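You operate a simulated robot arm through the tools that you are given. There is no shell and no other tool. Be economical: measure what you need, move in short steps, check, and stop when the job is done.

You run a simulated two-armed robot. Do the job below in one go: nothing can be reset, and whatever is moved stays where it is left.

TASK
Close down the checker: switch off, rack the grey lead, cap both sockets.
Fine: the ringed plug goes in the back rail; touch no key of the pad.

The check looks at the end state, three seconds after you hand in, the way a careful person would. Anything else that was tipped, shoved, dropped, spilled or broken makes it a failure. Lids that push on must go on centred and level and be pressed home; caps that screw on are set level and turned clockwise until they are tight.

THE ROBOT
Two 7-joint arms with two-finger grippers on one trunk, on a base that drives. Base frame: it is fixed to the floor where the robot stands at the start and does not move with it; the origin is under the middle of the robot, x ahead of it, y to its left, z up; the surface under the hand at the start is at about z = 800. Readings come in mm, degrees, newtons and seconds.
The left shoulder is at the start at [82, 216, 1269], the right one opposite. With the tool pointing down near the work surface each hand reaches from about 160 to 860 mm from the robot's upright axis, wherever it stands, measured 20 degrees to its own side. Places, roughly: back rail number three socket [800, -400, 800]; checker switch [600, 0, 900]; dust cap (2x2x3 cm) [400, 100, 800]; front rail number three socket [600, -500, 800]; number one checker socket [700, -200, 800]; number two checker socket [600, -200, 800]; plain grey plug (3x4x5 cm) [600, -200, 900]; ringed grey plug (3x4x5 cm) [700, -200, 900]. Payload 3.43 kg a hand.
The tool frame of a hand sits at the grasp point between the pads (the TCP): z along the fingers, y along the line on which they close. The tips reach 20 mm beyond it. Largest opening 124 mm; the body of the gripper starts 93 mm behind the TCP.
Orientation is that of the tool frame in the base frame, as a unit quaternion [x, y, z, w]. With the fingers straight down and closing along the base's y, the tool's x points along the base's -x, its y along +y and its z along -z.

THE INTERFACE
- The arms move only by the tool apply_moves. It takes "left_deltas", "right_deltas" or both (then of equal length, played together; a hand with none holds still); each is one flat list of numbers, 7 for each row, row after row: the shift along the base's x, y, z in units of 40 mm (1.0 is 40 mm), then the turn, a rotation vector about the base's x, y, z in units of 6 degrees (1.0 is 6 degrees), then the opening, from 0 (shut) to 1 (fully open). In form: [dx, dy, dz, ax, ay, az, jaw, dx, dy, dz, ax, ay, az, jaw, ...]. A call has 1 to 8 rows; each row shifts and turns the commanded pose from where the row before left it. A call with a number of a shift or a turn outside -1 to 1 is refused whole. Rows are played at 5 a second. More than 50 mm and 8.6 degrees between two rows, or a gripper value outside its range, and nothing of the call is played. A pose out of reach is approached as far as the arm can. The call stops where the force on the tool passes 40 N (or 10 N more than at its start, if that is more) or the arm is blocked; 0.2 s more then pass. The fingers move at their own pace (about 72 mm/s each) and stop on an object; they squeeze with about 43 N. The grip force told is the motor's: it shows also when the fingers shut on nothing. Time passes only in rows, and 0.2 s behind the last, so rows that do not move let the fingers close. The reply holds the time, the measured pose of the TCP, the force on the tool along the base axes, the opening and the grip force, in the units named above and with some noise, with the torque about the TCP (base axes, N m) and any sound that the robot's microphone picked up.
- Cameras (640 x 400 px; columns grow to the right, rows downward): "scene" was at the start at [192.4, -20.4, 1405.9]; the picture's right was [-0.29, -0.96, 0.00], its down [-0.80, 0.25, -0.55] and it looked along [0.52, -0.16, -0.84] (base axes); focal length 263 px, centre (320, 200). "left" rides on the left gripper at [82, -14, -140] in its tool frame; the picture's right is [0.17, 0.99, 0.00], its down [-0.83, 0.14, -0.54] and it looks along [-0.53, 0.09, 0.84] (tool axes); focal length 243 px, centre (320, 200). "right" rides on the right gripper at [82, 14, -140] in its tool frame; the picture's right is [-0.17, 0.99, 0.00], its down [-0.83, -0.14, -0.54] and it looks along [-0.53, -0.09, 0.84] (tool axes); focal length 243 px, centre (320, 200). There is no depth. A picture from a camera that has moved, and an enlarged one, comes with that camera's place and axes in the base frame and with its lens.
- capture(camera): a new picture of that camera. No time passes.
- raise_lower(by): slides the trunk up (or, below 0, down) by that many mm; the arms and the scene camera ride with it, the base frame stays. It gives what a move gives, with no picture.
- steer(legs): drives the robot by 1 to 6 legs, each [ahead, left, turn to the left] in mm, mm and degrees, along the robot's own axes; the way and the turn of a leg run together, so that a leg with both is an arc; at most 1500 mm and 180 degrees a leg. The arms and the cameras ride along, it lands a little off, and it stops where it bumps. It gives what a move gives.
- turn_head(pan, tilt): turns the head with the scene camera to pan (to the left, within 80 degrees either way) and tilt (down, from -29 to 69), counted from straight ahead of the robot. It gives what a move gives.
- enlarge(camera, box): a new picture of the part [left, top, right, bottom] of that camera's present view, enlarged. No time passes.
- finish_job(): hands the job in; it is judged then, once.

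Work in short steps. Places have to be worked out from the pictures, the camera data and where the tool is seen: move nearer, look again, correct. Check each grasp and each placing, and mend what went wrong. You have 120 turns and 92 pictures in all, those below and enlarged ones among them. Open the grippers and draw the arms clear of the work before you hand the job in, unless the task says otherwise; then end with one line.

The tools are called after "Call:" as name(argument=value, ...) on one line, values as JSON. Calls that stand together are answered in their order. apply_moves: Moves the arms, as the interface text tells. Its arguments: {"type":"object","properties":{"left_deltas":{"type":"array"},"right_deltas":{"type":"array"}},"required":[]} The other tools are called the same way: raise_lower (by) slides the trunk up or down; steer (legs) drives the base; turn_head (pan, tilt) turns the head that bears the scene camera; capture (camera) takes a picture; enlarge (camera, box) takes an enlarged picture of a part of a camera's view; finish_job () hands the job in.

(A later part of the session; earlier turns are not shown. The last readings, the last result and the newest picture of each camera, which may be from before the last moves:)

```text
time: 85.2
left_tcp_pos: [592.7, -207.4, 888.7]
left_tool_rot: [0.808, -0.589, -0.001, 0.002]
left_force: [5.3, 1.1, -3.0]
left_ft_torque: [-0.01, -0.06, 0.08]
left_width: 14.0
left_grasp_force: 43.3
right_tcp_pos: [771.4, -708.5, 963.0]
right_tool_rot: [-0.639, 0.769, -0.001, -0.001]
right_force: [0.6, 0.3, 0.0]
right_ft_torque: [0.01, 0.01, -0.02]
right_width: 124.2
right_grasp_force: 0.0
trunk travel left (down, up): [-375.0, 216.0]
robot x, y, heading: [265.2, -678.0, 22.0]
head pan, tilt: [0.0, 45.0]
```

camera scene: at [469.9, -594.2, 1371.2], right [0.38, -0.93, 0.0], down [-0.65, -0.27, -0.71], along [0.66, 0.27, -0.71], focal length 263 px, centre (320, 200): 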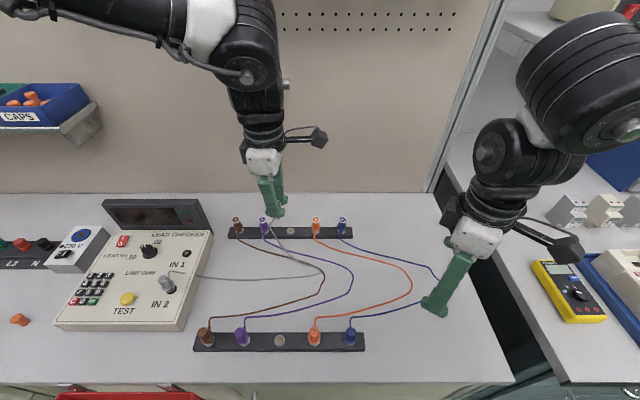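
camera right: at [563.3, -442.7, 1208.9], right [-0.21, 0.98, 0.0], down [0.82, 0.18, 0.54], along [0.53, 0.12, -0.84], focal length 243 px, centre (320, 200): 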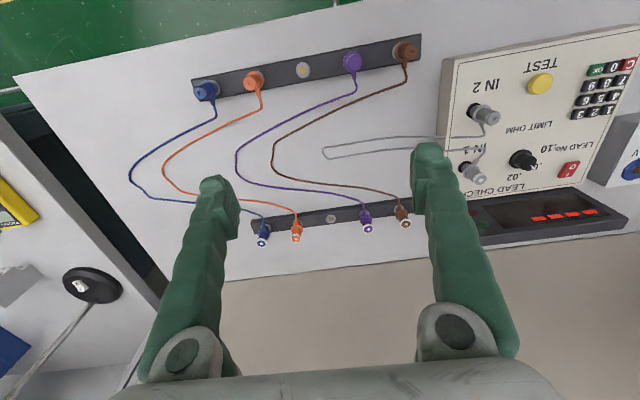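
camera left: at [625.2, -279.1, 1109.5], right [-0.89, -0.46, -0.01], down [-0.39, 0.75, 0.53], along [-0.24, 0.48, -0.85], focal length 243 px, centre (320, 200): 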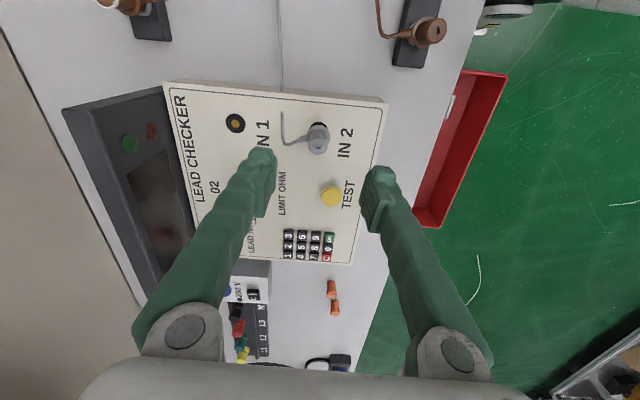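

The plug is gripped with low side load. I'll pull it straight up.

Call:
apply_moves(left_deltas=[0.01, 0.004, 0.05, 0, 0, 0, 0, 0, 0, 0.1, 0, 0, 0, 0, 0, 0, 0.15, 0, 0, 0, 0, 0, 0, 0.3, 0, 0, 0, 0, 0, 0, 0.5, 0, 0, 0, 0, 0, 0, 0.6, 0, 0, 0, 0])

Call:
capture(camera="left")

Call:
capture(camera="scene")

```text
time: 86.6
left_tcp_pos: [592.5, -208.2, 956.0]
left_tool_rot: [0.808, -0.589, -0.001, 0.001]
left_force: [-0.7, -0.7, 0.1]
left_ft_torque: [0.0, 0.02, 0.0]
left_width: 13.8
left_grasp_force: 43.4
right_tcp_pos: [771.5, -708.6, 963.4]
right_tool_rot: [-0.639, 0.769, -0.001, -0.001]
right_force: [-0.1, 0.7, -0.2]
right_ft_torque: [-0.03, -0.01, 0.0]
right_width: 123.8
right_grasp_force: 0.1
trunk travel left (down, up): [-375.0, 216.0]
robot x, y, heading: [267.3, -675.6, 22.1]
head pan, tilt: [0.0, 45.0]
```

```text
42 pictures are left
camera left: at [631.2, -283.0, 1095.3], right [-0.89, -0.46, 0.0], down [-0.39, 0.75, 0.54], along [-0.25, 0.48, -0.84], focal length 243 px, centre (320, 200)
```

left: 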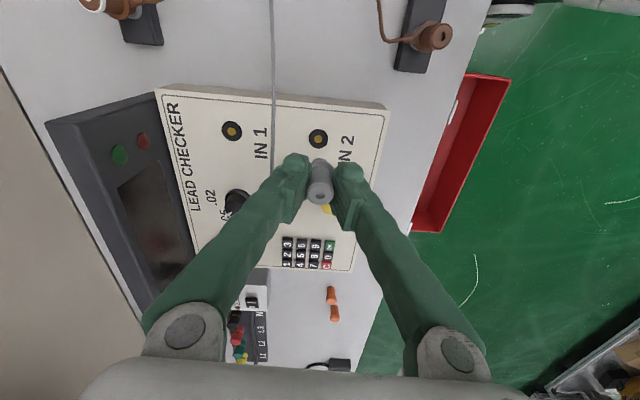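

```text
41 pictures are left
camera scene: at [469.9, -594.9, 1371.2], right [0.38, -0.93, 0.0], down [-0.66, -0.26, -0.71], along [0.66, 0.27, -0.71], focal length 263 px, centre (320, 200)
```

scene: 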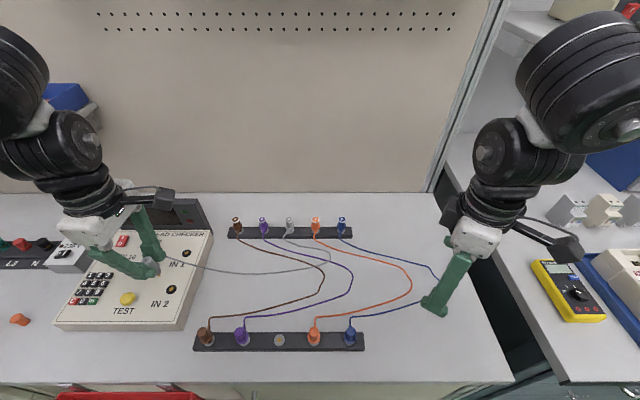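

The plug is out. I'll carry it to the front-rail socket three, near (599.5,-457.5), at this height.

Call:
apply_moves(left_deltas=[0.03, -0.88, 0, 0, 0, 0, 0, 0.03, -0.88, 0, 0, 0, 0, 0, 0.03, -0.88, 0, 0, 0, 0, 0, 0.03, -0.88, 0, 0, 0, 0, 0, 0.03, -0.88, 0, 0, 0, 0, 0, 0.03, -0.88, 0, 0, 0, 0, 0, 0.03, -0.88, 0, 0, 0, 0, 0, 0, 0, 0, 0, 0, 0, 0])

Call:
capture(camera="left")

```text
time: 88.4
left_tcp_pos: [603.1, -453.1, 955.0]
left_tool_rot: [0.808, -0.589, -0.001, 0.002]
left_force: [0.3, -0.1, -0.2]
left_ft_torque: [-0.01, -0.01, -0.02]
left_width: 13.9
left_grasp_force: 43.8
right_tcp_pos: [770.8, -707.4, 964.2]
right_tool_rot: [-0.639, 0.77, -0.001, -0.001]
right_force: [0.2, 0.6, 0.0]
right_ft_torque: [-0.05, 0.0, -0.02]
right_width: 124.2
right_grasp_force: 0.1
trunk travel left (down, up): [-375.0, 216.0]
robot x, y, heading: [266.6, -674.3, 22.3]
head pan, tilt: [0.0, 45.0]
```

```text
40 pictures are left
camera left: at [640.2, -527.0, 1093.8], right [-0.89, -0.46, 0.0], down [-0.39, 0.75, 0.54], along [-0.25, 0.48, -0.84], focal length 243 px, centre (320, 200)
```

left: 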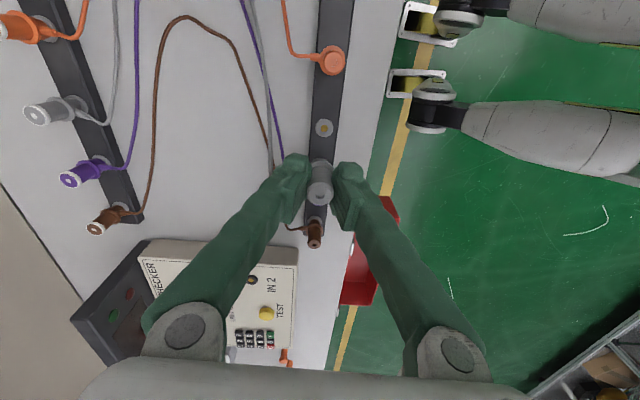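

The socket is at (600.1,-457.3). Using the same offset that worked before, I'll shift (-1.9,-4.5) and lower to z≈885.

Call:
apply_moves(left_deltas=[-0.05, -0.11, -0.4, 0, 0, 0, 0, 0, 0, -0.5, 0, 0, 0, 0, 0, 0, -0.5, 0, 0, 0, 0, 0, 0, -0.3, 0, 0, 0, 0, 0, 0, 0, 0, 0, 0, 0])

Call:
enlarge(camera="left", box=[270, 110, 370, 220])

Call:
enlarge(camera="scene", box=[180, 260, 380, 370])

```text
time: 89.6
left_tcp_pos: [599.3, -460.5, 887.1]
left_tool_rot: [0.808, -0.59, -0.001, 0.001]
left_force: [-0.4, 0.1, -0.7]
left_ft_torque: [-0.01, -0.02, 0.01]
left_width: 15.3
left_grasp_force: 43.0
right_tcp_pos: [771.0, -708.9, 963.3]
right_tool_rot: [-0.639, 0.769, 0.001, -0.001]
right_force: [0.0, 0.2, -1.1]
right_ft_torque: [-0.01, -0.01, -0.03]
right_width: 123.9
right_grasp_force: 0.1
trunk travel left (down, up): [-375.0, 216.0]
robot x, y, heading: [270.1, -677.3, 21.9]
head pan, tilt: [0.0, 45.0]
```

```text
3.64 times, centred on (320, 165) of left
camera zoom: at [637.8, -533.0, 1026.8], right [-0.89, -0.46, 0.0], down [-0.39, 0.75, 0.54], along [-0.25, 0.48, -0.84], focal length 882 px, centre (320, 327)
```

zoom: 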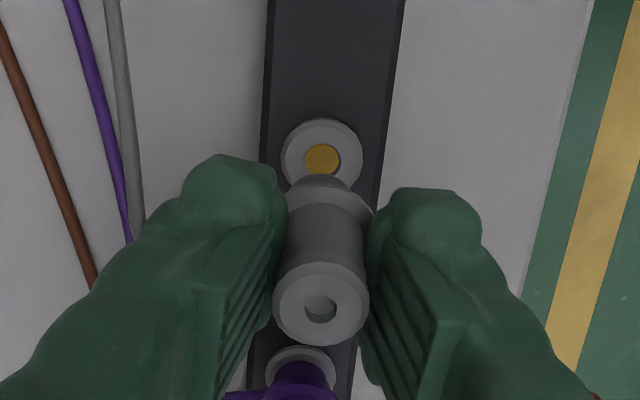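

```text
3.20 times, centred on (280, 315) of scene
camera zoom: at [470.1, -594.2, 1371.1], right [0.38, -0.93, 0.0], down [-0.66, -0.27, -0.71], along [0.66, 0.27, -0.71], focal length 842 px, centre (448, -168)
```

zoom: 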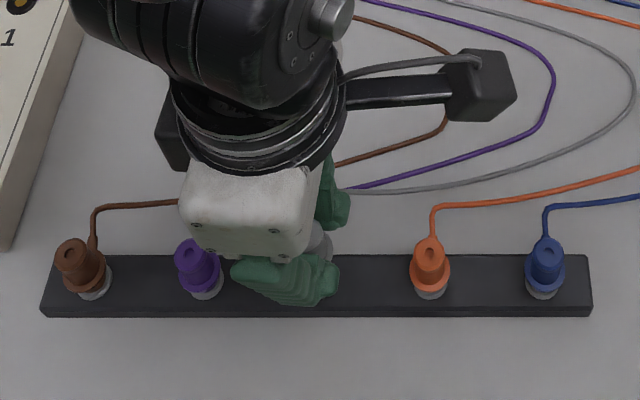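

It's aligned within about 0.5 mm. I'll lower in small steps.

Call:
apply_moves(left_deltas=[0, 0, -0.15, 0, 0, 0, 0, 0, 0, -0.1, 0, 0, 0, 0, 0, 0, -0.1, 0, 0, 0, 0, 0, 0, -0.1, 0, 0, 0, 0, 0, 0, -0.08, 0, 0, 0, 0])

```text
time: 90.8
left_tcp_pos: [598.5, -457.6, 867.5]
left_tool_rot: [0.808, -0.589, 0.0, 0.001]
left_force: [-0.2, -0.4, 0.6]
left_ft_torque: [-0.03, 0.0, -0.04]
left_width: 14.9
left_grasp_force: 43.1
right_tcp_pos: [770.5, -709.5, 963.5]
right_tool_rot: [-0.639, 0.769, 0.001, -0.001]
right_force: [-0.1, 0.3, -0.7]
right_ft_torque: [-0.01, 0.0, 0.0]
right_width: 124.0
right_grasp_force: 0.0
trunk travel left (down, up): [-375.0, 216.0]
robot x, y, heading: [266.7, -677.3, 22.1]
head pan, tilt: [0.0, 45.0]
```

It's going in freely. I'll press home.

Call:
apply_moves(left_deltas=[0, 0, -0.08, 0, 0, 0, 0, 0, 0, -0.06, 0, 0, 0, 0, 0, 0, -0.06, 0, 0, 0, 0, 0, 0, -0.06, 0, 0, 0, 0, 0, 0, -0.06, 0, 0, 0, 0, 0, 0, -0.06, 0, 0, 0, 0])

```text
time: 91.8
left_tcp_pos: [598.0, -457.4, 859.7]
left_tool_rot: [0.808, -0.589, 0.001, 0.001]
left_force: [-9.3, 0.9, 22.5]
left_ft_torque: [0.16, 0.25, 0.03]
left_width: 15.1
left_grasp_force: 42.9
right_tcp_pos: [770.8, -708.0, 963.6]
right_tool_rot: [-0.638, 0.77, 0.0, 0.0]
right_force: [-0.2, -0.7, 0.1]
right_ft_torque: [0.01, 0.01, 0.01]
right_width: 123.9
right_grasp_force: 0.0
trunk travel left (down, up): [-375.0, 216.0]
robot x, y, heading: [268.9, -676.3, 22.3]
head pan, tilt: [0.0, 45.0]
stopped in row 5 (left hand): the force on the tool passed its limit at 41 N (the readings are from after the stop); the commanded pose is now the measured one
```

It's pressed home at 41 N. I'll open and lift, then check.

Call:
apply_moves(left_deltas=[0, 0, 0, 0, 0, 0, 0.45, 0, 0, 0, 0, 0, 0, 0.45, 0, 0, 0, 0, 0, 0, 0.45, 0, 0, 0.7, 0, 0, 0, 0.45, 0, 0, 0.9, 0, 0, 0, 0.45, 0, 0, 0.9, 0, 0, 0, 0.45, 0, 0, 0.9, 0, 0, 0, 0.45, 0.3, 0.6, 0.6, 0, 0, 0, 0.45])

Call:
enlarge(camera="scene", box=[180, 200, 380, 370])

```text
time: 93.7
left_tcp_pos: [611.5, -433.2, 1019.7]
left_tool_rot: [0.808, -0.589, 0.001, 0.002]
left_force: [0.0, -0.1, 0.4]
left_ft_torque: [-0.04, -0.03, 0.02]
left_width: 55.9
left_grasp_force: 0.2
right_tcp_pos: [770.9, -707.6, 963.0]
right_tool_rot: [-0.639, 0.769, -0.001, -0.001]
right_force: [0.1, 0.5, 0.3]
right_ft_torque: [0.01, 0.02, -0.02]
right_width: 124.0
right_grasp_force: 0.1
trunk travel left (down, up): [-375.0, 216.0]
robot x, y, heading: [267.5, -677.2, 22.1]
head pan, tilt: [0.0, 45.0]
```

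```text
2.35 times, centred on (280, 285) of scene
camera zoom: at [469.6, -592.6, 1371.1], right [0.38, -0.93, 0.0], down [-0.66, -0.27, -0.71], along [0.66, 0.26, -0.71], focal length 619 px, centre (414, 0)
```

zoom: 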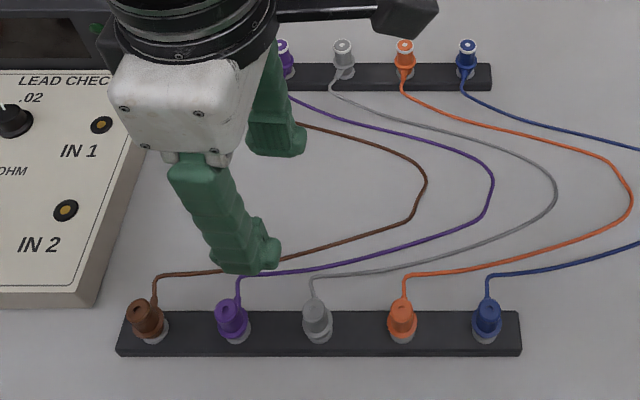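

Both plugs are racked and the lead lies tidy. For the caps, I'll back off 80 mm and slide left 200 mm, staying clear of the open drawer.

Call:
steer(legs=[[-80, 0, 0], [0, 200, 0]])

Call:
turn_head(pan=15, tilt=50)

Call:
capture(camera="scene")

```text
time: 97.7
left_tcp_pos: [464.7, -280.2, 1019.3]
left_tool_rot: [0.808, -0.589, 0.0, 0.0]
left_force: [0.3, -0.2, 0.3]
left_ft_torque: [0.0, 0.0, -0.03]
left_width: 55.8
left_grasp_force: 0.1
right_tcp_pos: [623.4, -555.4, 963.2]
right_tool_rot: [-0.639, 0.769, -0.001, -0.002]
right_force: [-0.4, -0.2, -0.3]
right_ft_torque: [-0.02, -0.01, 0.0]
right_width: 124.1
right_grasp_force: 0.2
trunk travel left (down, up): [-375.0, 216.0]
robot x, y, heading: [116.4, -523.9, 21.9]
head pan, tilt: [0.0, 45.0]
```

```text
time: 98.4
left_tcp_pos: [465.4, -279.6, 1019.0]
left_tool_rot: [0.808, -0.59, 0.0, 0.0]
left_force: [0.1, 0.2, 0.4]
left_ft_torque: [0.01, -0.01, -0.01]
left_width: 55.8
left_grasp_force: 0.0
right_tcp_pos: [623.5, -555.2, 962.6]
right_tool_rot: [-0.639, 0.769, 0.0, -0.001]
right_force: [0.2, -0.3, -0.7]
right_ft_torque: [0.0, 0.02, 0.0]
right_width: 123.8
right_grasp_force: 0.0
trunk travel left (down, up): [-375.0, 216.0]
robot x, y, heading: [120.1, -524.4, 21.9]
head pan, tilt: [15.0, 50.0]
```

```text
36 pictures are left
camera scene: at [308.8, -424.5, 1364.2], right [0.6, -0.8, 0.0], down [-0.61, -0.46, -0.64], along [0.51, 0.39, -0.77], focal length 263 px, centre (320, 200)
```

scene: 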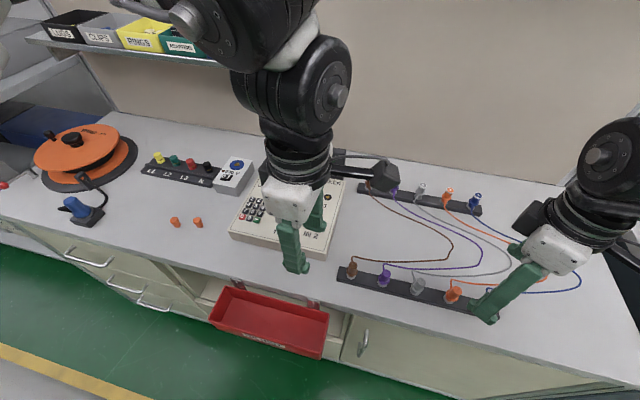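

Next I'll move the left hand over the nearer cap, near (430,55).

Call:
apply_moves(left_deltas=[-0.1, 0.93, 0, 0, 0, 0, 0.6, -0.1, 0.93, 0, 0, 0, 0, 0.6, -0.1, 0.93, 0, 0, 0, 0, 0.6, -0.1, 0.93, 0, 0, 0, 0, 0.6, -0.1, 0.93, -0.3, 0, 0, 0, 0.6, -0.1, 0.93, -0.3, 0, 0, 0, 0.6, -0.1, 0.93, -0.3, 0, 0, 0, 0.6, -0.1, 0.93, -0.3, 0, 0, 0, 0.6])

Call:
capture(camera="left")

```text
time: 100.2
left_tcp_pos: [433.7, 18.1, 970.9]
left_tool_rot: [0.808, -0.59, 0.001, 0.0]
left_force: [0.1, 0.6, -0.1]
left_ft_torque: [-0.02, 0.02, -0.01]
left_width: 74.7
left_grasp_force: 0.2
right_tcp_pos: [623.8, -555.2, 963.4]
right_tool_rot: [-0.639, 0.769, -0.001, -0.001]
right_force: [0.1, -0.1, -0.5]
right_ft_torque: [0.02, 0.0, -0.02]
right_width: 124.1
right_grasp_force: 0.1
trunk travel left (down, up): [-375.0, 216.0]
robot x, y, heading: [123.9, -521.5, 21.8]
head pan, tilt: [15.0, 50.0]
```

```text
35 pictures are left
camera left: at [471.1, -55.6, 1110.2], right [-0.89, -0.46, 0.0], down [-0.39, 0.75, 0.54], along [-0.25, 0.48, -0.84], focal length 243 px, centre (320, 200)
```

left: 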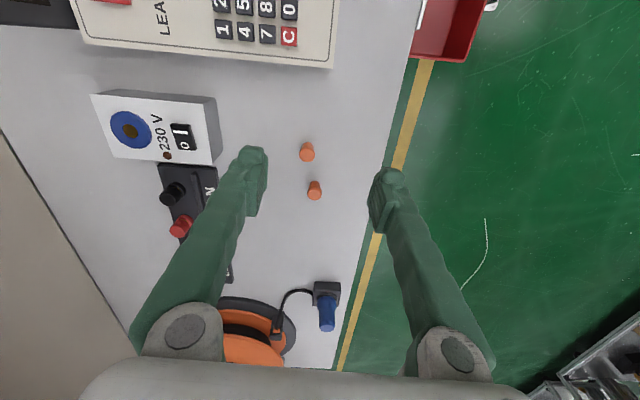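

Call:
enlarge(camera="left", box=[280, 130, 340, 210])

```text
5.00 times, centred on (310, 170) of left
camera zoom: at [471.1, -55.6, 1110.2], right [-0.89, -0.46, 0.0], down [-0.39, 0.75, 0.54], along [-0.25, 0.48, -0.84], focal length 1213 px, centre (370, 350)
```

zoom: 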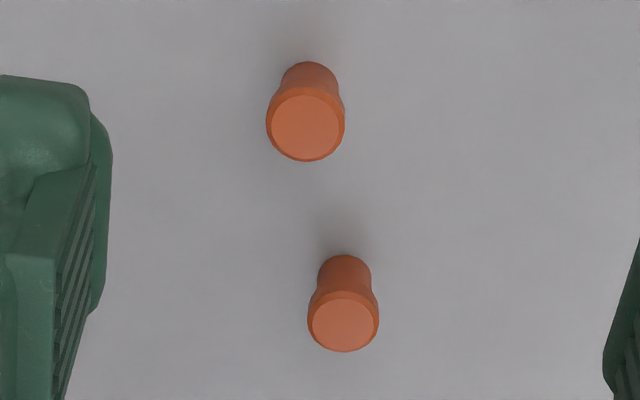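

The caps have a wide head (about 18 mm) and a narrower stem (about 14 mm). I'll zoom on the empty sockets to see how they fit.

Call:
enlarge(camera="scene", box=[290, 170, 350, 250])

```text
5.00 times, centred on (320, 210) of scene
camera zoom: at [308.4, -423.3, 1364.1], right [0.6, -0.8, 0.0], down [-0.61, -0.46, -0.64], along [0.51, 0.39, -0.77], focal length 1316 px, centre (320, 150)
```

zoom: 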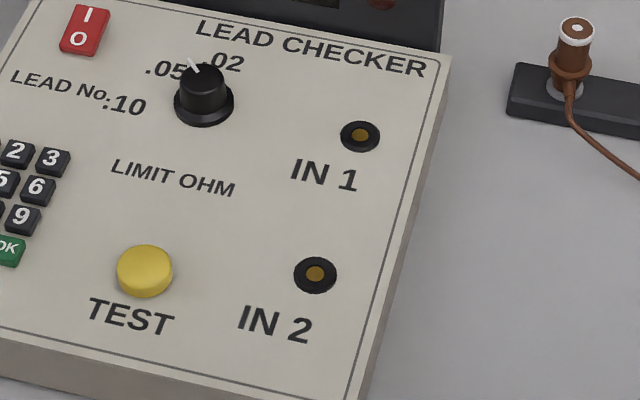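

I'll descend over cap A at (432.6,53.3), first to z≈865, and verify.

Call:
apply_moves(left_deltas=[-0.03, 0.88, 0, 0, 0, 0, 0.4, 0, 0, -0.9, 0, 0, 0, 0.4, 0, 0, -0.9, 0, 0, 0, 0.4, 0, 0, -0.8, 0, 0, 0, 0.4, 0, 0, 0, 0, 0, 0, 0.4])

Call:
enlarge(camera="left", box=[250, 100, 390, 220])

```text
time: 101.4
left_tcp_pos: [433.2, 51.8, 867.9]
left_tool_rot: [0.807, -0.59, 0.0, 0.0]
left_force: [-0.1, 0.3, -0.2]
left_ft_torque: [-0.03, 0.01, 0.02]
left_width: 49.5
left_grasp_force: 0.1
right_tcp_pos: [623.3, -555.2, 962.4]
right_tool_rot: [-0.639, 0.769, 0.0, -0.002]
right_force: [0.2, 0.3, 0.5]
right_ft_torque: [0.04, 0.02, -0.02]
right_width: 124.0
right_grasp_force: 0.0
trunk travel left (down, up): [-375.0, 216.0]
robot x, y, heading: [120.5, -521.8, 22.1]
head pan, tilt: [15.0, 50.0]
```

```text
3.33 times, centred on (320, 160) of left
camera zoom: at [469.7, -22.2, 1006.8], right [-0.89, -0.46, 0.0], down [-0.39, 0.75, 0.54], along [-0.25, 0.48, -0.84], focal length 809 px, centre (320, 333)
```

zoom: 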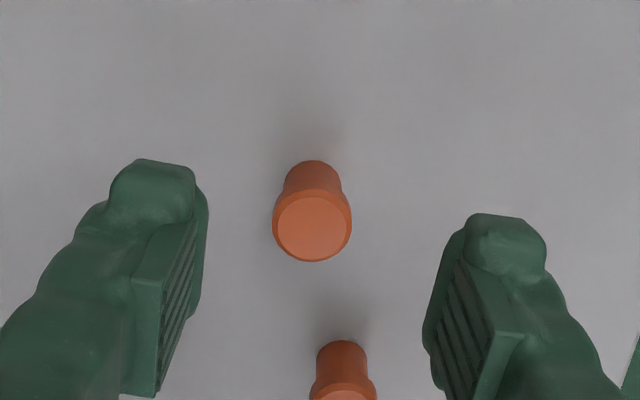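

The cap is nearly centred. I'll shift 1.5 mm in depth and go down to z≈842 to grip the head only.

Call:
apply_moves(left_deltas=[0.035, 0.014, -0.3, 0, 0, 0, 0.4, 0, 0, -0.35, 0, 0, 0, 0.4, 0, 0, 0, 0, 0, 0, 0.2, 0, 0, 0, 0, 0, 0, 0.1, 0, 0, 0, 0, 0, 0, 0, 0, 0, 0, 0, 0, 0, 0])

Call:
capture(camera="left")

```text
time: 102.8
left_tcp_pos: [433.3, 52.0, 842.3]
left_tool_rot: [0.808, -0.59, 0.001, 0.0]
left_force: [-1.1, -0.9, 11.5]
left_ft_torque: [0.07, 0.02, 0.03]
left_width: 5.9
left_grasp_force: 34.5
right_tcp_pos: [623.3, -555.3, 962.8]
right_tool_rot: [-0.639, 0.769, -0.001, 0.0]
right_force: [0.7, 0.3, 0.2]
right_ft_torque: [0.03, 0.0, -0.04]
right_width: 123.9
right_grasp_force: 0.1
trunk travel left (down, up): [-375.0, 216.0]
robot x, y, heading: [119.0, -526.4, 22.1]
head pan, tilt: [15.0, 50.0]
```

```text
31 pictures are left
camera left: at [470.5, -23.0, 981.8], right [-0.89, -0.46, 0.0], down [-0.39, 0.75, 0.54], along [-0.25, 0.48, -0.84], focal length 243 px, centre (320, 200)
```

left: 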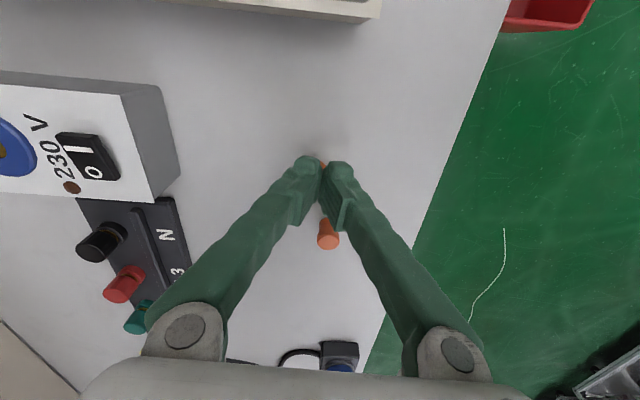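

The fingers slipped over the head's rim (width 5.9), so the cap is lower than I thought. I'll open and look at it.

Call:
apply_moves(left_deltas=[0, 0, 0.1, 0, 0, 0, 0.4, 0, 0, 0.1, 0, 0, 0, 0.4, 0, 0, 0.4, 0, 0, 0, 0.4])

Call:
enlarge(camera="left", box=[250, 100, 390, 220])

```text
time: 103.6
left_tcp_pos: [434.6, 52.7, 865.4]
left_tool_rot: [0.808, -0.589, -0.001, 0.0]
left_force: [-0.7, -0.4, -0.1]
left_ft_torque: [0.03, 0.0, 0.0]
left_width: 49.7
left_grasp_force: 0.1
right_tcp_pos: [624.2, -556.1, 962.6]
right_tool_rot: [-0.638, 0.77, 0.0, -0.001]
right_force: [0.9, -0.6, 0.6]
right_ft_torque: [0.04, 0.0, 0.01]
right_width: 123.8
right_grasp_force: 0.0
trunk travel left (down, up): [-375.0, 216.0]
robot x, y, heading: [118.3, -520.8, 22.1]
head pan, tilt: [15.0, 50.0]
```

```text
3.33 times, centred on (320, 160) of left
camera zoom: at [471.1, -22.2, 1003.6], right [-0.89, -0.46, 0.0], down [-0.39, 0.75, 0.54], along [-0.25, 0.48, -0.84], focal length 809 px, centre (320, 333)
```

zoom: 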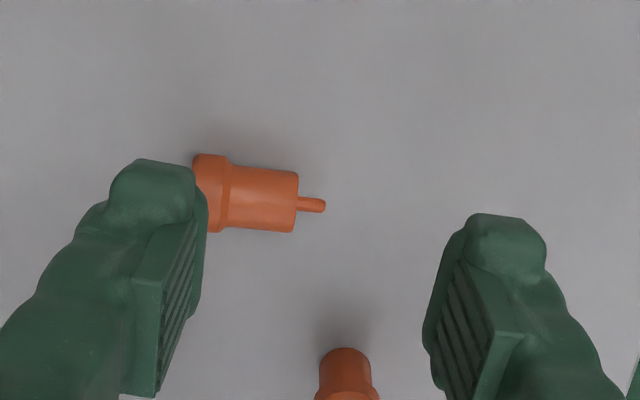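

Cap A has tipped onto its side; it has a thin pin at the bottom, so the caps were standing on their pins. I'll handle it later. For cap B I must centre well and grip deeper, so I'll move above it and check.

Call:
apply_moves(left_deltas=[0, 0, 0.4, 0, 0, 0, 0.4, -0.3, 0.4, 0, 0, 0, 0, 0.4, -0.3, 0.4, 0, 0, 0, 0, 0.4, -0.3, 0.4, 0, 0, 0, 0, 0.4, 0, 0, 0, 0, 0, 0, 0.4])

Call:
enlarge(camera="left", box=[250, 80, 390, 220])

```text
time: 104.8
left_tcp_pos: [395.3, 101.3, 879.8]
left_tool_rot: [0.808, -0.589, -0.001, 0.0]
left_force: [0.4, 0.4, 0.1]
left_ft_torque: [-0.06, 0.01, -0.01]
left_width: 49.8
left_grasp_force: 0.0
right_tcp_pos: [624.6, -554.9, 963.2]
right_tool_rot: [-0.639, 0.769, 0.0, -0.001]
right_force: [0.2, -0.3, 0.4]
right_ft_torque: [0.0, 0.03, 0.0]
right_width: 124.5
right_grasp_force: 0.0
trunk travel left (down, up): [-375.0, 216.0]
robot x, y, heading: [117.8, -525.1, 22.1]
head pan, tilt: [15.0, 50.0]
```

```text
2.86 times, centred on (320, 150) of left
camera zoom: at [434.7, 26.4, 1018.9], right [-0.89, -0.46, 0.0], down [-0.39, 0.75, 0.54], along [-0.25, 0.48, -0.84], focal length 693 px, centre (320, 343)
```

zoom: 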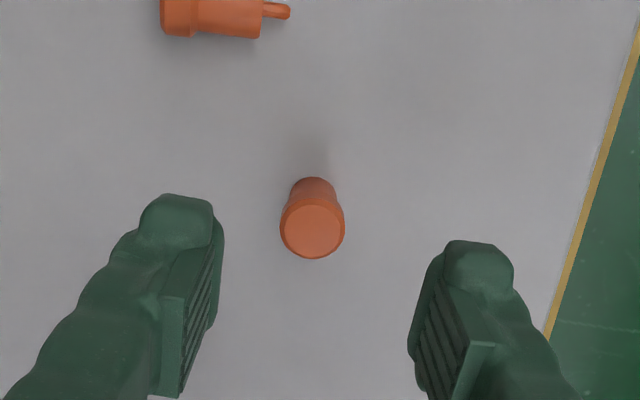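

I'm shifting 2.4 mm in x, lowering part-way, then checking again before gripping.

Call:
apply_moves(left_deltas=[0.06, 0.003, -0.3, 0, 0, 0, 0.4, 0, 0, -0.3, 0, 0, 0, 0.3, 0, 0, 0, 0, 0, 0, 0.3])

Call:
enlarge(camera="left", box=[270, 120, 370, 220])

```text
time: 105.6
left_tcp_pos: [399.4, 102.2, 855.7]
left_tool_rot: [0.808, -0.59, 0.0, 0.001]
left_force: [0.4, -1.0, 0.4]
left_ft_torque: [0.0, 0.03, 0.04]
left_width: 37.1
left_grasp_force: 0.1
right_tcp_pos: [623.6, -555.0, 963.1]
right_tool_rot: [-0.638, 0.77, 0.0, -0.002]
right_force: [0.2, 0.2, 0.4]
right_ft_torque: [-0.01, 0.0, 0.02]
right_width: 124.2
right_grasp_force: 0.0
trunk travel left (down, up): [-375.0, 216.0]
robot x, y, heading: [118.0, -524.5, 22.1]
head pan, tilt: [15.0, 50.0]
```

```text
4.00 times, centred on (320, 170) of left
camera zoom: at [436.7, 26.5, 995.5], right [-0.89, -0.46, 0.0], down [-0.39, 0.75, 0.54], along [-0.25, 0.48, -0.84], focal length 970 px, centre (320, 320)
```

zoom: 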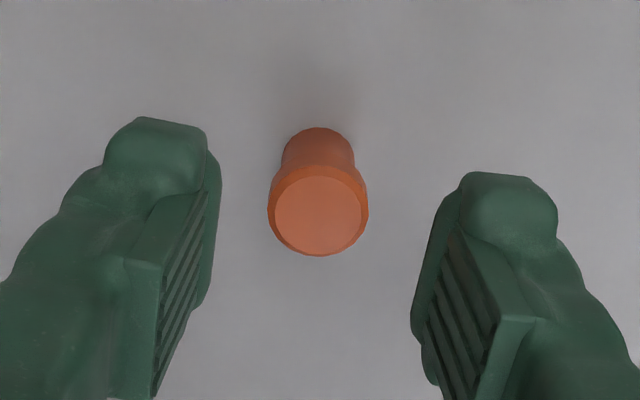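

Centred now. I'll lower to z≈830 and close gently in steps.

Call:
apply_moves(left_deltas=[0, 0, -0.35, 0, 0, 0, 0.3, 0, 0, -0.3, 0, 0, 0, 0.3, 0, 0, 0, 0, 0, 0, 0.22, 0, 0, 0, 0, 0, 0, 0.18, 0, 0, 0, 0, 0, 0, 0.15, 0, 0, 0, 0, 0, 0, 0.13, 0, 0, 0, 0, 0, 0, 0.08, 0, 0, 0, 0, 0, 0, 0])

Call:
enlarge(camera="left", box=[270, 120, 370, 220])

```text
time: 107.4
left_tcp_pos: [398.9, 101.5, 830.1]
left_tool_rot: [0.807, -0.59, 0.0, 0.0]
left_force: [-0.3, -1.3, 0.4]
left_ft_torque: [-0.02, 0.04, 0.0]
left_width: 14.0
left_grasp_force: 43.4
right_tcp_pos: [623.5, -555.2, 963.4]
right_tool_rot: [-0.638, 0.77, 0.001, -0.001]
right_force: [-0.4, 0.0, 0.6]
right_ft_torque: [0.02, 0.02, -0.01]
right_width: 124.0
right_grasp_force: 0.0
trunk travel left (down, up): [-375.0, 216.0]
robot x, y, heading: [118.6, -523.6, 21.8]
head pan, tilt: [15.0, 50.0]
```

```text
4.00 times, centred on (320, 170) of left
camera zoom: at [437.4, 26.9, 970.1], right [-0.89, -0.46, 0.0], down [-0.39, 0.75, 0.54], along [-0.25, 0.48, -0.84], focal length 970 px, centre (320, 320)
```

zoom: 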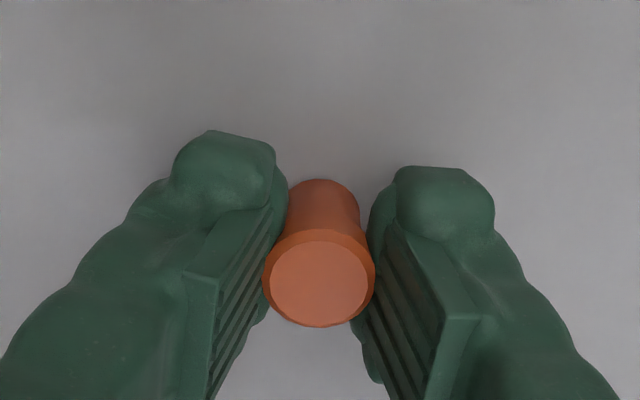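

Cap B is held upright. I'll lift and carry it high over to IN1.

Call:
apply_moves(left_deltas=[0, 0, 0.5, 0, 0, 0, 0, 0, 0, 1, 0, 0, 0, 0, 0, 0, 1, 0, 0, 0, 0, 0.1, -0.1, 0.8, 0, 0, 0, 0, 0.8, -0.8, 0, 0, 0, 0, 0, 0.8, -0.8, 0, 0, 0, 0, 0, 0.8, -0.8, 0, 0, 0, 0, 0, 0.8, -0.8, 0, 0, 0, 0, 0])

Call:
apply_moves(left_deltas=[0.8, -0.8, 0, 0, 0, 0, 0, 0.8, -0.8, 0, 0, 0, 0, 0, 0.8, -0.8, 0, 0, 0, 0, 0, 0.8, -0.75, 0, 0, 0, 0, 0, 0.44, -0.42, 0, 0, 0, 0, 0, 0, 0, 0, 0, 0, 0, 0])

Call:
capture(camera="left")

```text
time: 109.2
left_tcp_pos: [532.4, -32.1, 962.4]
left_tool_rot: [0.808, -0.589, 0.0, 0.001]
left_force: [0.2, 0.5, 0.7]
left_ft_torque: [0.02, -0.01, 0.03]
left_width: 13.9
left_grasp_force: 43.4
right_tcp_pos: [625.5, -556.1, 962.3]
right_tool_rot: [-0.639, 0.77, 0.002, -0.002]
right_force: [0.4, -0.1, -0.1]
right_ft_torque: [0.02, 0.03, 0.01]
right_width: 123.8
right_grasp_force: 0.0
trunk travel left (down, up): [-375.0, 216.0]
robot x, y, heading: [119.0, -522.9, 21.9]
head pan, tilt: [15.0, 50.0]
```

```text
time: 110.6
left_tcp_pos: [677.4, -173.3, 961.8]
left_tool_rot: [0.808, -0.589, 0.0, -0.001]
left_force: [0.3, -0.4, -0.5]
left_ft_torque: [0.03, -0.01, 0.02]
left_width: 13.8
left_grasp_force: 43.2
right_tcp_pos: [624.6, -553.1, 963.6]
right_tool_rot: [-0.639, 0.769, 0.0, -0.001]
right_force: [-0.6, 0.1, 0.1]
right_ft_torque: [0.0, 0.0, 0.03]
right_width: 123.7
right_grasp_force: 0.0
trunk travel left (down, up): [-375.0, 216.0]
robot x, y, heading: [117.0, -521.5, 22.3]
head pan, tilt: [15.0, 50.0]
```

```text
26 pictures are left
camera left: at [715.7, -247.4, 1101.9], right [-0.89, -0.46, 0.0], down [-0.39, 0.75, 0.54], along [-0.25, 0.48, -0.84], focal length 243 px, centre (320, 200)
```

left: 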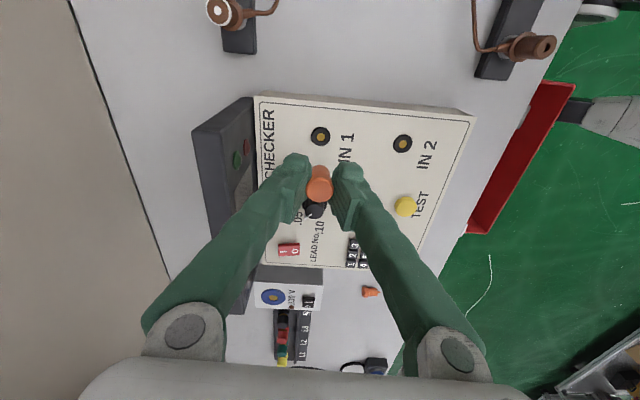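

IN1 lies nearly below. I'll lower to about z=905 and zoom.

Call:
apply_moves(left_deltas=[0, 0, -0.5, 0, 0, 0, 0, 0, 0, -0.5, 0, 0, 0, 0, 0, 0, -0.4, 0, 0, 0, 0, 0, 0, 0, 0, 0, 0, 0])

Call:
enlarge(camera="left", box=[270, 110, 370, 220])

```text
time: 111.6
left_tcp_pos: [677.5, -174.4, 905.8]
left_tool_rot: [0.808, -0.589, 0.0, 0.0]
left_force: [1.5, -0.1, 0.3]
left_ft_torque: [-0.01, 0.0, 0.02]
left_width: 14.0
left_grasp_force: 42.8
right_tcp_pos: [623.7, -554.2, 963.3]
right_tool_rot: [-0.639, 0.77, 0.0, -0.001]
right_force: [-1.2, 0.2, 0.5]
right_ft_torque: [0.01, -0.01, -0.02]
right_width: 123.8
right_grasp_force: 0.1
trunk travel left (down, up): [-375.0, 216.0]
robot x, y, heading: [118.3, -525.5, 21.8]
head pan, tilt: [15.0, 50.0]
```

```text
3.64 times, centred on (320, 165) of left
camera zoom: at [715.1, -248.6, 1045.2], right [-0.89, -0.46, 0.0], down [-0.39, 0.75, 0.54], along [-0.25, 0.48, -0.84], focal length 882 px, centre (320, 327)
```

zoom: 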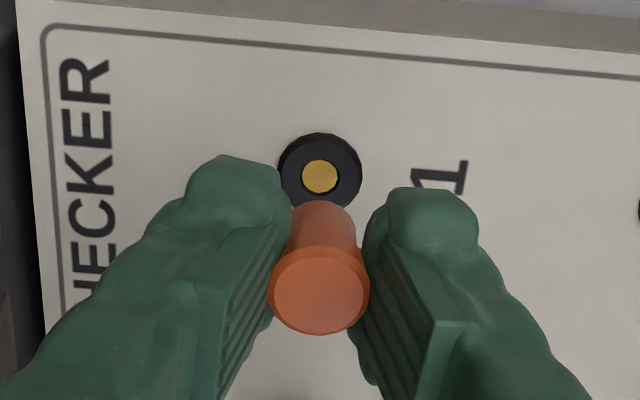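

The socket seems about 1.5–3 mm toward the left of the cap. I'll shift part of that, lower a little, and check with both cameras.

Call:
apply_moves(left_deltas=[-0.02, 0.035, -0.25, 0, 0, 0, 0, 0, 0, -0.2, 0, 0, 0, 0, 0, 0, 0, 0, 0, 0, 0])

Call:
enlarge(camera="left", box=[270, 110, 370, 220])

Call:
enlarge(camera="scene", box=[290, 160, 360, 230])

```text
time: 112.4
left_tcp_pos: [677.5, -172.3, 888.3]
left_tool_rot: [0.808, -0.589, -0.001, 0.0]
left_force: [0.1, 0.3, -0.5]
left_ft_torque: [-0.01, 0.02, 0.0]
left_width: 13.9
left_grasp_force: 42.8
right_tcp_pos: [624.8, -554.8, 963.5]
right_tool_rot: [-0.639, 0.769, -0.001, -0.001]
right_force: [0.3, -0.9, 0.2]
right_ft_torque: [0.0, 0.03, -0.02]
right_width: 124.1
right_grasp_force: 0.1
trunk travel left (down, up): [-375.0, 216.0]
robot x, y, heading: [115.5, -518.8, 22.0]
head pan, tilt: [15.0, 50.0]
```

```text
3.64 times, centred on (320, 165) of left
camera zoom: at [714.4, -247.0, 1027.2], right [-0.89, -0.46, 0.0], down [-0.39, 0.75, 0.54], along [-0.25, 0.48, -0.84], focal length 882 px, centre (320, 327)
```

zoom: 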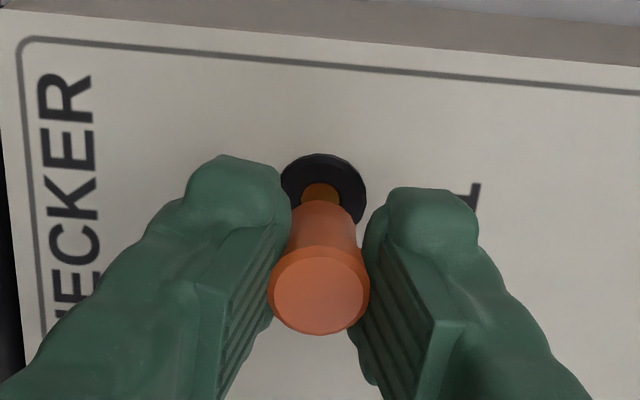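

```text
5.71 times, centred on (325, 195) of scene
camera zoom: at [308.7, -424.5, 1364.2], right [0.6, -0.8, 0.0], down [-0.61, -0.46, -0.64], along [0.51, 0.39, -0.77], focal length 1504 px, centre (291, 229)
```

zoom: 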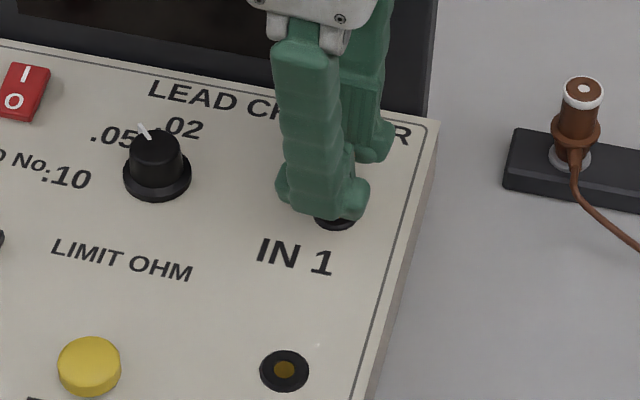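

The cap seems to sit about 1 mm to the right of the socket axis, so I'll shift that and lower gently while watching forces.

Call:
apply_moves(left_deltas=[-0.01, 0.022, -0.1, 0, 0, 0, 0, 0, 0, -0.1, 0, 0, 0, 0, 0, 0, -0.1, 0, 0, 0, 0, 0, 0, -0.06, 0, 0, 0, 0])

Call:
enlarge(camera="left", box=[270, 110, 370, 220])

```text
time: 113.4
left_tcp_pos: [677.5, -174.9, 878.9]
left_tool_rot: [0.808, -0.59, 0.003, -0.002]
left_force: [6.0, -5.2, 34.0]
left_ft_torque: [-0.03, -0.13, 0.02]
left_width: 13.7
left_grasp_force: 42.8
right_tcp_pos: [623.0, -557.4, 964.0]
right_tool_rot: [-0.638, 0.77, 0.0, 0.0]
right_force: [-0.2, -0.3, 1.0]
right_ft_torque: [0.03, 0.01, -0.04]
right_width: 124.0
right_grasp_force: 0.0
trunk travel left (down, up): [-375.0, 216.0]
robot x, y, heading: [120.0, -520.4, 21.9]
head pan, tilt: [15.0, 50.0]
```

```text
3.64 times, centred on (320, 165) of left
camera zoom: at [713.7, -248.8, 1017.9], right [-0.89, -0.46, -0.01], down [-0.39, 0.75, 0.54], along [-0.24, 0.48, -0.84], focal length 882 px, centre (320, 327)
```

zoom: 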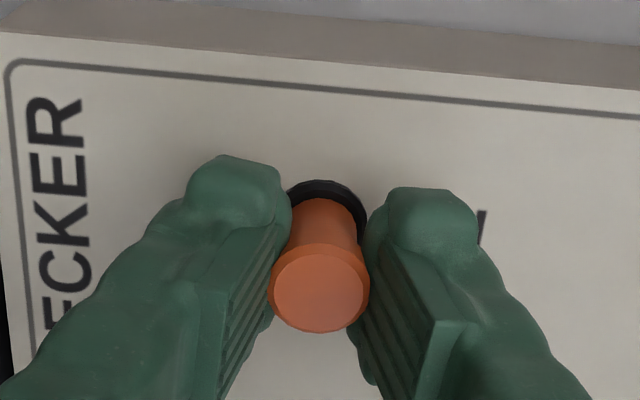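

Contact came at 34 N with the hand pushed sideways to y≈-175. That is the same pose at which the plug sat, so the true axis is there. I'll lift a little, re-centre on (677,-175), and lower again.

Call:
apply_moves(left_deltas=[0, -0.04, 0.2, 0, 0, 0, 0, -0.01, -0.03, 0.05, 0, 0, 0, 0, 0, 0, 0, 0, 0, 0, 0])

```text
time: 114.2
left_tcp_pos: [673.5, -172.6, 883.1]
left_tool_rot: [0.808, -0.59, -0.003, 0.001]
left_force: [-0.8, -0.6, -2.1]
left_ft_torque: [0.02, 0.02, 0.02]
left_width: 13.9
left_grasp_force: 43.6
right_tcp_pos: [623.4, -555.3, 963.2]
right_tool_rot: [-0.638, 0.77, 0.0, -0.002]
right_force: [0.4, -0.3, 0.2]
right_ft_torque: [0.03, 0.02, -0.02]
right_width: 124.0
right_grasp_force: 0.0
trunk travel left (down, up): [-375.0, 216.0]
robot x, y, heading: [118.3, -524.5, 21.8]
head pan, tilt: [15.0, 50.0]
```

Call:
apply_moves(left_deltas=[0.06, -0.04, 0, 0, 0, 0, 0, 0, 0, 0, 0, 0, 0, 0, 0, 0, 0, 0, 0, 0, 0])

Call:
enlarge(camera="left", box=[270, 110, 370, 220])

```text
time: 115.0
left_tcp_pos: [677.8, -176.3, 883.8]
left_tool_rot: [0.808, -0.589, 0.001, 0.001]
left_force: [-0.4, 0.5, -0.4]
left_ft_torque: [-0.01, 0.04, 0.02]
left_width: 13.7
left_grasp_force: 43.2
right_tcp_pos: [623.2, -554.5, 963.1]
right_tool_rot: [-0.639, 0.769, 0.001, -0.001]
right_force: [0.1, 0.5, -0.2]
right_ft_torque: [-0.01, 0.01, -0.01]
right_width: 123.7
right_grasp_force: 0.0
trunk travel left (down, up): [-375.0, 216.0]
robot x, y, heading: [119.3, -519.7, 22.0]
head pan, tilt: [15.0, 50.0]
```

```text
3.64 times, centred on (320, 165) of left
camera zoom: at [716.4, -250.8, 1022.7], right [-0.89, -0.46, 0.0], down [-0.39, 0.75, 0.54], along [-0.25, 0.48, -0.84], focal length 882 px, centre (320, 327)
```

zoom: 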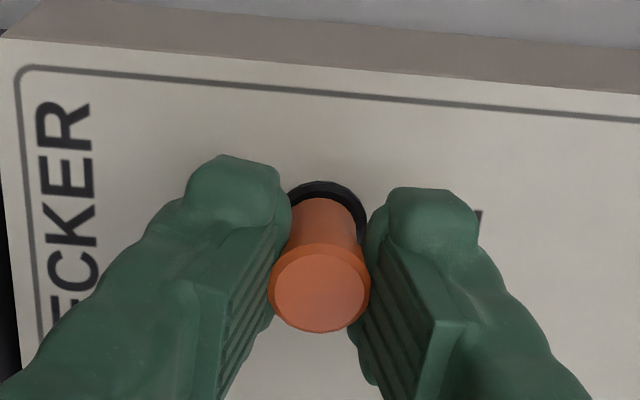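

The geometry now agrees: the cap sits about 0.8 mm left of the TCP, while the socket is about 4 mm left and 1 mm nearer. I'll shift (-1.9,+1.9) and re-check.

Call:
apply_moves(left_deltas=[-0.047, 0.047, 0, 0, 0, 0, 0, 0, 0, 0, 0, 0, 0, 0, 0, 0, 0, 0, 0, 0, 0])

Call:
enlarge(camera="left", box=[270, 110, 370, 220])

```text
time: 115.8
left_tcp_pos: [675.3, -175.2, 884.1]
left_tool_rot: [0.808, -0.589, 0.0, 0.001]
left_force: [0.5, -0.9, -0.5]
left_ft_torque: [-0.02, 0.0, 0.0]
left_width: 13.8
left_grasp_force: 43.0
right_tcp_pos: [623.5, -554.4, 963.7]
right_tool_rot: [-0.638, 0.77, 0.001, -0.002]
right_force: [0.7, 0.8, -0.2]
right_ft_torque: [-0.01, 0.03, -0.02]
right_width: 124.2
right_grasp_force: 0.0
trunk travel left (down, up): [-375.0, 216.0]
robot x, y, heading: [120.8, -524.4, 22.0]
head pan, tilt: [15.0, 50.0]
```

```text
3.64 times, centred on (320, 165) of left
camera zoom: at [713.8, -248.3, 1022.2], right [-0.89, -0.46, 0.0], down [-0.39, 0.75, 0.54], along [-0.25, 0.48, -0.84], focal length 882 px, centre (320, 327)
```

zoom: 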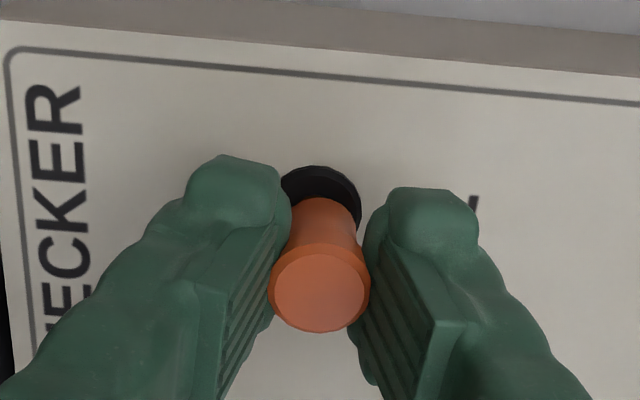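

The ring is now concentric in column and within 0.7 mm in depth. I'll lower slowly.

Call:
apply_moves(left_deltas=[0.005, -0.01, -0.06, 0, 0, 0, 0, 0, 0, -0.06, 0, 0, 0, 0, 0, 0, -0.06, 0, 0, 0, 0, 0, 0, -0.06, 0, 0, 0, 0])

```text
time: 116.8
left_tcp_pos: [676.5, -174.7, 880.0]
left_tool_rot: [0.808, -0.589, 0.003, -0.001]
left_force: [5.1, 4.9, 27.9]
left_ft_torque: [0.17, -0.01, 0.02]
left_width: 13.7
left_grasp_force: 42.5
right_tcp_pos: [622.7, -555.7, 964.5]
right_tool_rot: [-0.639, 0.769, 0.0, 0.001]
right_force: [1.1, 0.5, -0.3]
right_ft_torque: [0.03, -0.02, -0.03]
right_width: 124.0
right_grasp_force: 0.1
trunk travel left (down, up): [-375.0, 216.0]
robot x, y, heading: [119.7, -527.6, 21.6]
head pan, tilt: [15.0, 50.0]
```

Contact at 880 again, with the socket edge pushing the hand toward the back-left. I'll back off slightly, shift about 1 mm that way, and press again.

Call:
apply_moves(left_deltas=[0, 0, 0.1, 0, 0, 0, 0, 0.02, 0.025, 0, 0, 0, 0, 0, 0, 0, 0, 0, 0, 0, 0, 0, 0, -0.05, 0, 0, 0, 0, 0, 0, -0.05, 0, 0, 0, 0, 0, 0, -0.05, 0, 0, 0, 0])

Call:
enlarge(camera="left", box=[270, 110, 370, 220])

```text
time: 118.2
left_tcp_pos: [676.8, -173.6, 878.1]
left_tool_rot: [0.808, -0.59, 0.003, 0.0]
left_force: [-10.0, -3.9, 17.0]
left_ft_torque: [0.33, 0.3, 0.05]
left_width: 13.7
left_grasp_force: 43.5
right_tcp_pos: [622.2, -555.1, 964.1]
right_tool_rot: [-0.639, 0.769, 0.0, 0.0]
right_force: [0.1, 0.8, -0.4]
right_ft_torque: [-0.02, -0.03, 0.01]
right_width: 124.1
right_grasp_force: 0.2
trunk travel left (down, up): [-375.0, 216.0]
robot x, y, heading: [122.4, -523.8, 22.2]
head pan, tilt: [15.0, 50.0]
stopped in row 6 (left hand): the force on the tool passed its limit at 42 N (the readings are from after the stop); the commanded pose is now the measured one
```

```text
3.64 times, centred on (320, 165) of left
camera zoom: at [714.5, -248.5, 1017.5], right [-0.89, -0.46, 0.0], down [-0.39, 0.75, 0.54], along [-0.24, 0.48, -0.84], focal length 882 px, centre (320, 327)
```

zoom: 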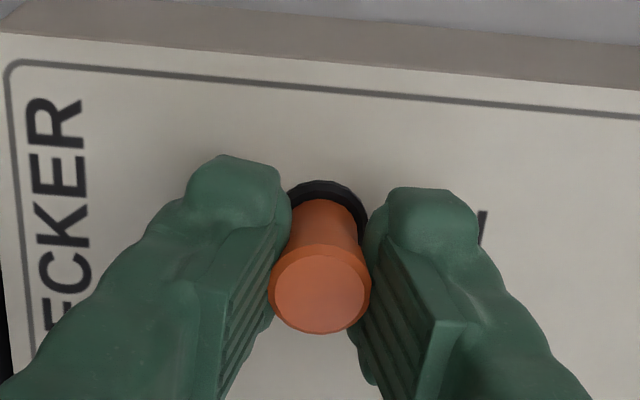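

The stop force pattern resembles the seated plugs. I'll look closer to see whether the sleeve meets the ring.

Call:
enlarge(camera="left", box=[300, 145, 344, 175])

Call:
enlarge(camera="scene", box=[310, 165, 350, 205])

```text
13.33 times, centred on (322, 160) of left
camera zoom: at [714.5, -248.5, 1017.5], right [-0.89, -0.46, 0.0], down [-0.39, 0.75, 0.54], along [-0.24, 0.48, -0.84], focal length 3235 px, centre (293, 733)
```

zoom: 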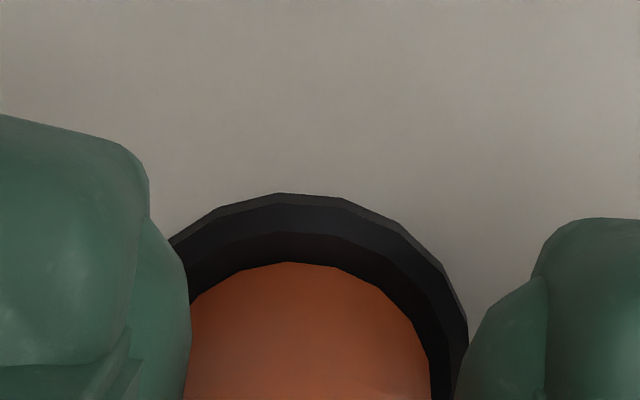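

```text
10.00 times, centred on (330, 185) of scene
camera zoom: at [306.7, -425.1, 1364.4], right [0.6, -0.8, 0.0], down [-0.61, -0.46, -0.64], along [0.51, 0.39, -0.77], focal length 2632 px, centre (220, 350)
```

zoom: 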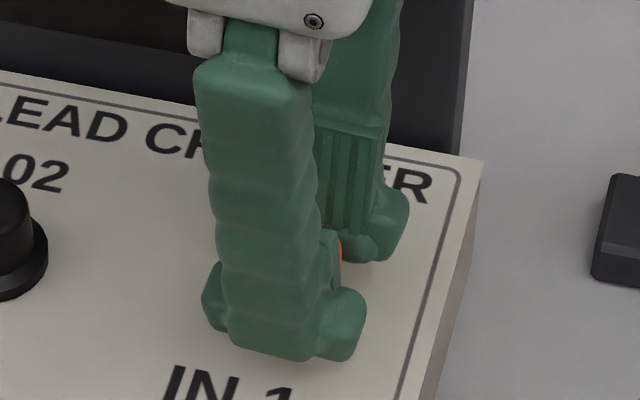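

It's unclear whether the pin is engaged. I'll relieve the load and probe sideways by a few mm: a firm side force means the pin is in the hole.

Call:
apply_moves(left_deltas=[0, 0, 0.02, 0, 0, 0, 0, 0.02, -0.05, 0, 0, 0, 0, 0, 0.02, -0.05, 0, 0, 0, 0, 0, 0, 0, 0, 0, 0, 0, 0])

```text
time: 119.2
left_tcp_pos: [677.7, -174.6, 878.2]
left_tool_rot: [0.809, -0.588, 0.001, -0.002]
left_force: [-14.4, 10.1, 18.6]
left_ft_torque: [0.21, 0.16, 0.04]
left_width: 13.8
left_grasp_force: 43.2
right_tcp_pos: [620.9, -554.5, 964.0]
right_tool_rot: [-0.639, 0.769, -0.001, 0.0]
right_force: [-0.5, 0.0, -0.2]
right_ft_torque: [0.01, 0.0, 0.04]
right_width: 123.8
right_grasp_force: 0.1
trunk travel left (down, up): [-375.0, 216.0]
robot x, y, heading: [114.8, -526.2, 22.2]
head pan, tilt: [15.0, 50.0]
```

Call:
apply_moves(left_deltas=[0, 0, 0.05, 0, 0, 0, 0, 0, 0, 0, 0, 0, 0, 0])

```text
time: 119.8
left_tcp_pos: [678.3, -173.7, 878.2]
left_tool_rot: [0.808, -0.589, 0.001, 0.0]
left_force: [-14.9, 13.8, 5.4]
left_ft_torque: [0.16, 0.13, 0.01]
left_width: 14.1
left_grasp_force: 43.3
right_tcp_pos: [622.8, -552.9, 963.6]
right_tool_rot: [-0.639, 0.769, 0.0, -0.001]
right_force: [-0.3, 0.0, 0.1]
right_ft_torque: [0.0, -0.01, -0.02]
right_width: 123.9
right_grasp_force: 0.1
trunk travel left (down, up): [-375.0, 216.0]
robot x, y, heading: [117.8, -521.0, 21.8]
head pan, tilt: [15.0, 50.0]
```

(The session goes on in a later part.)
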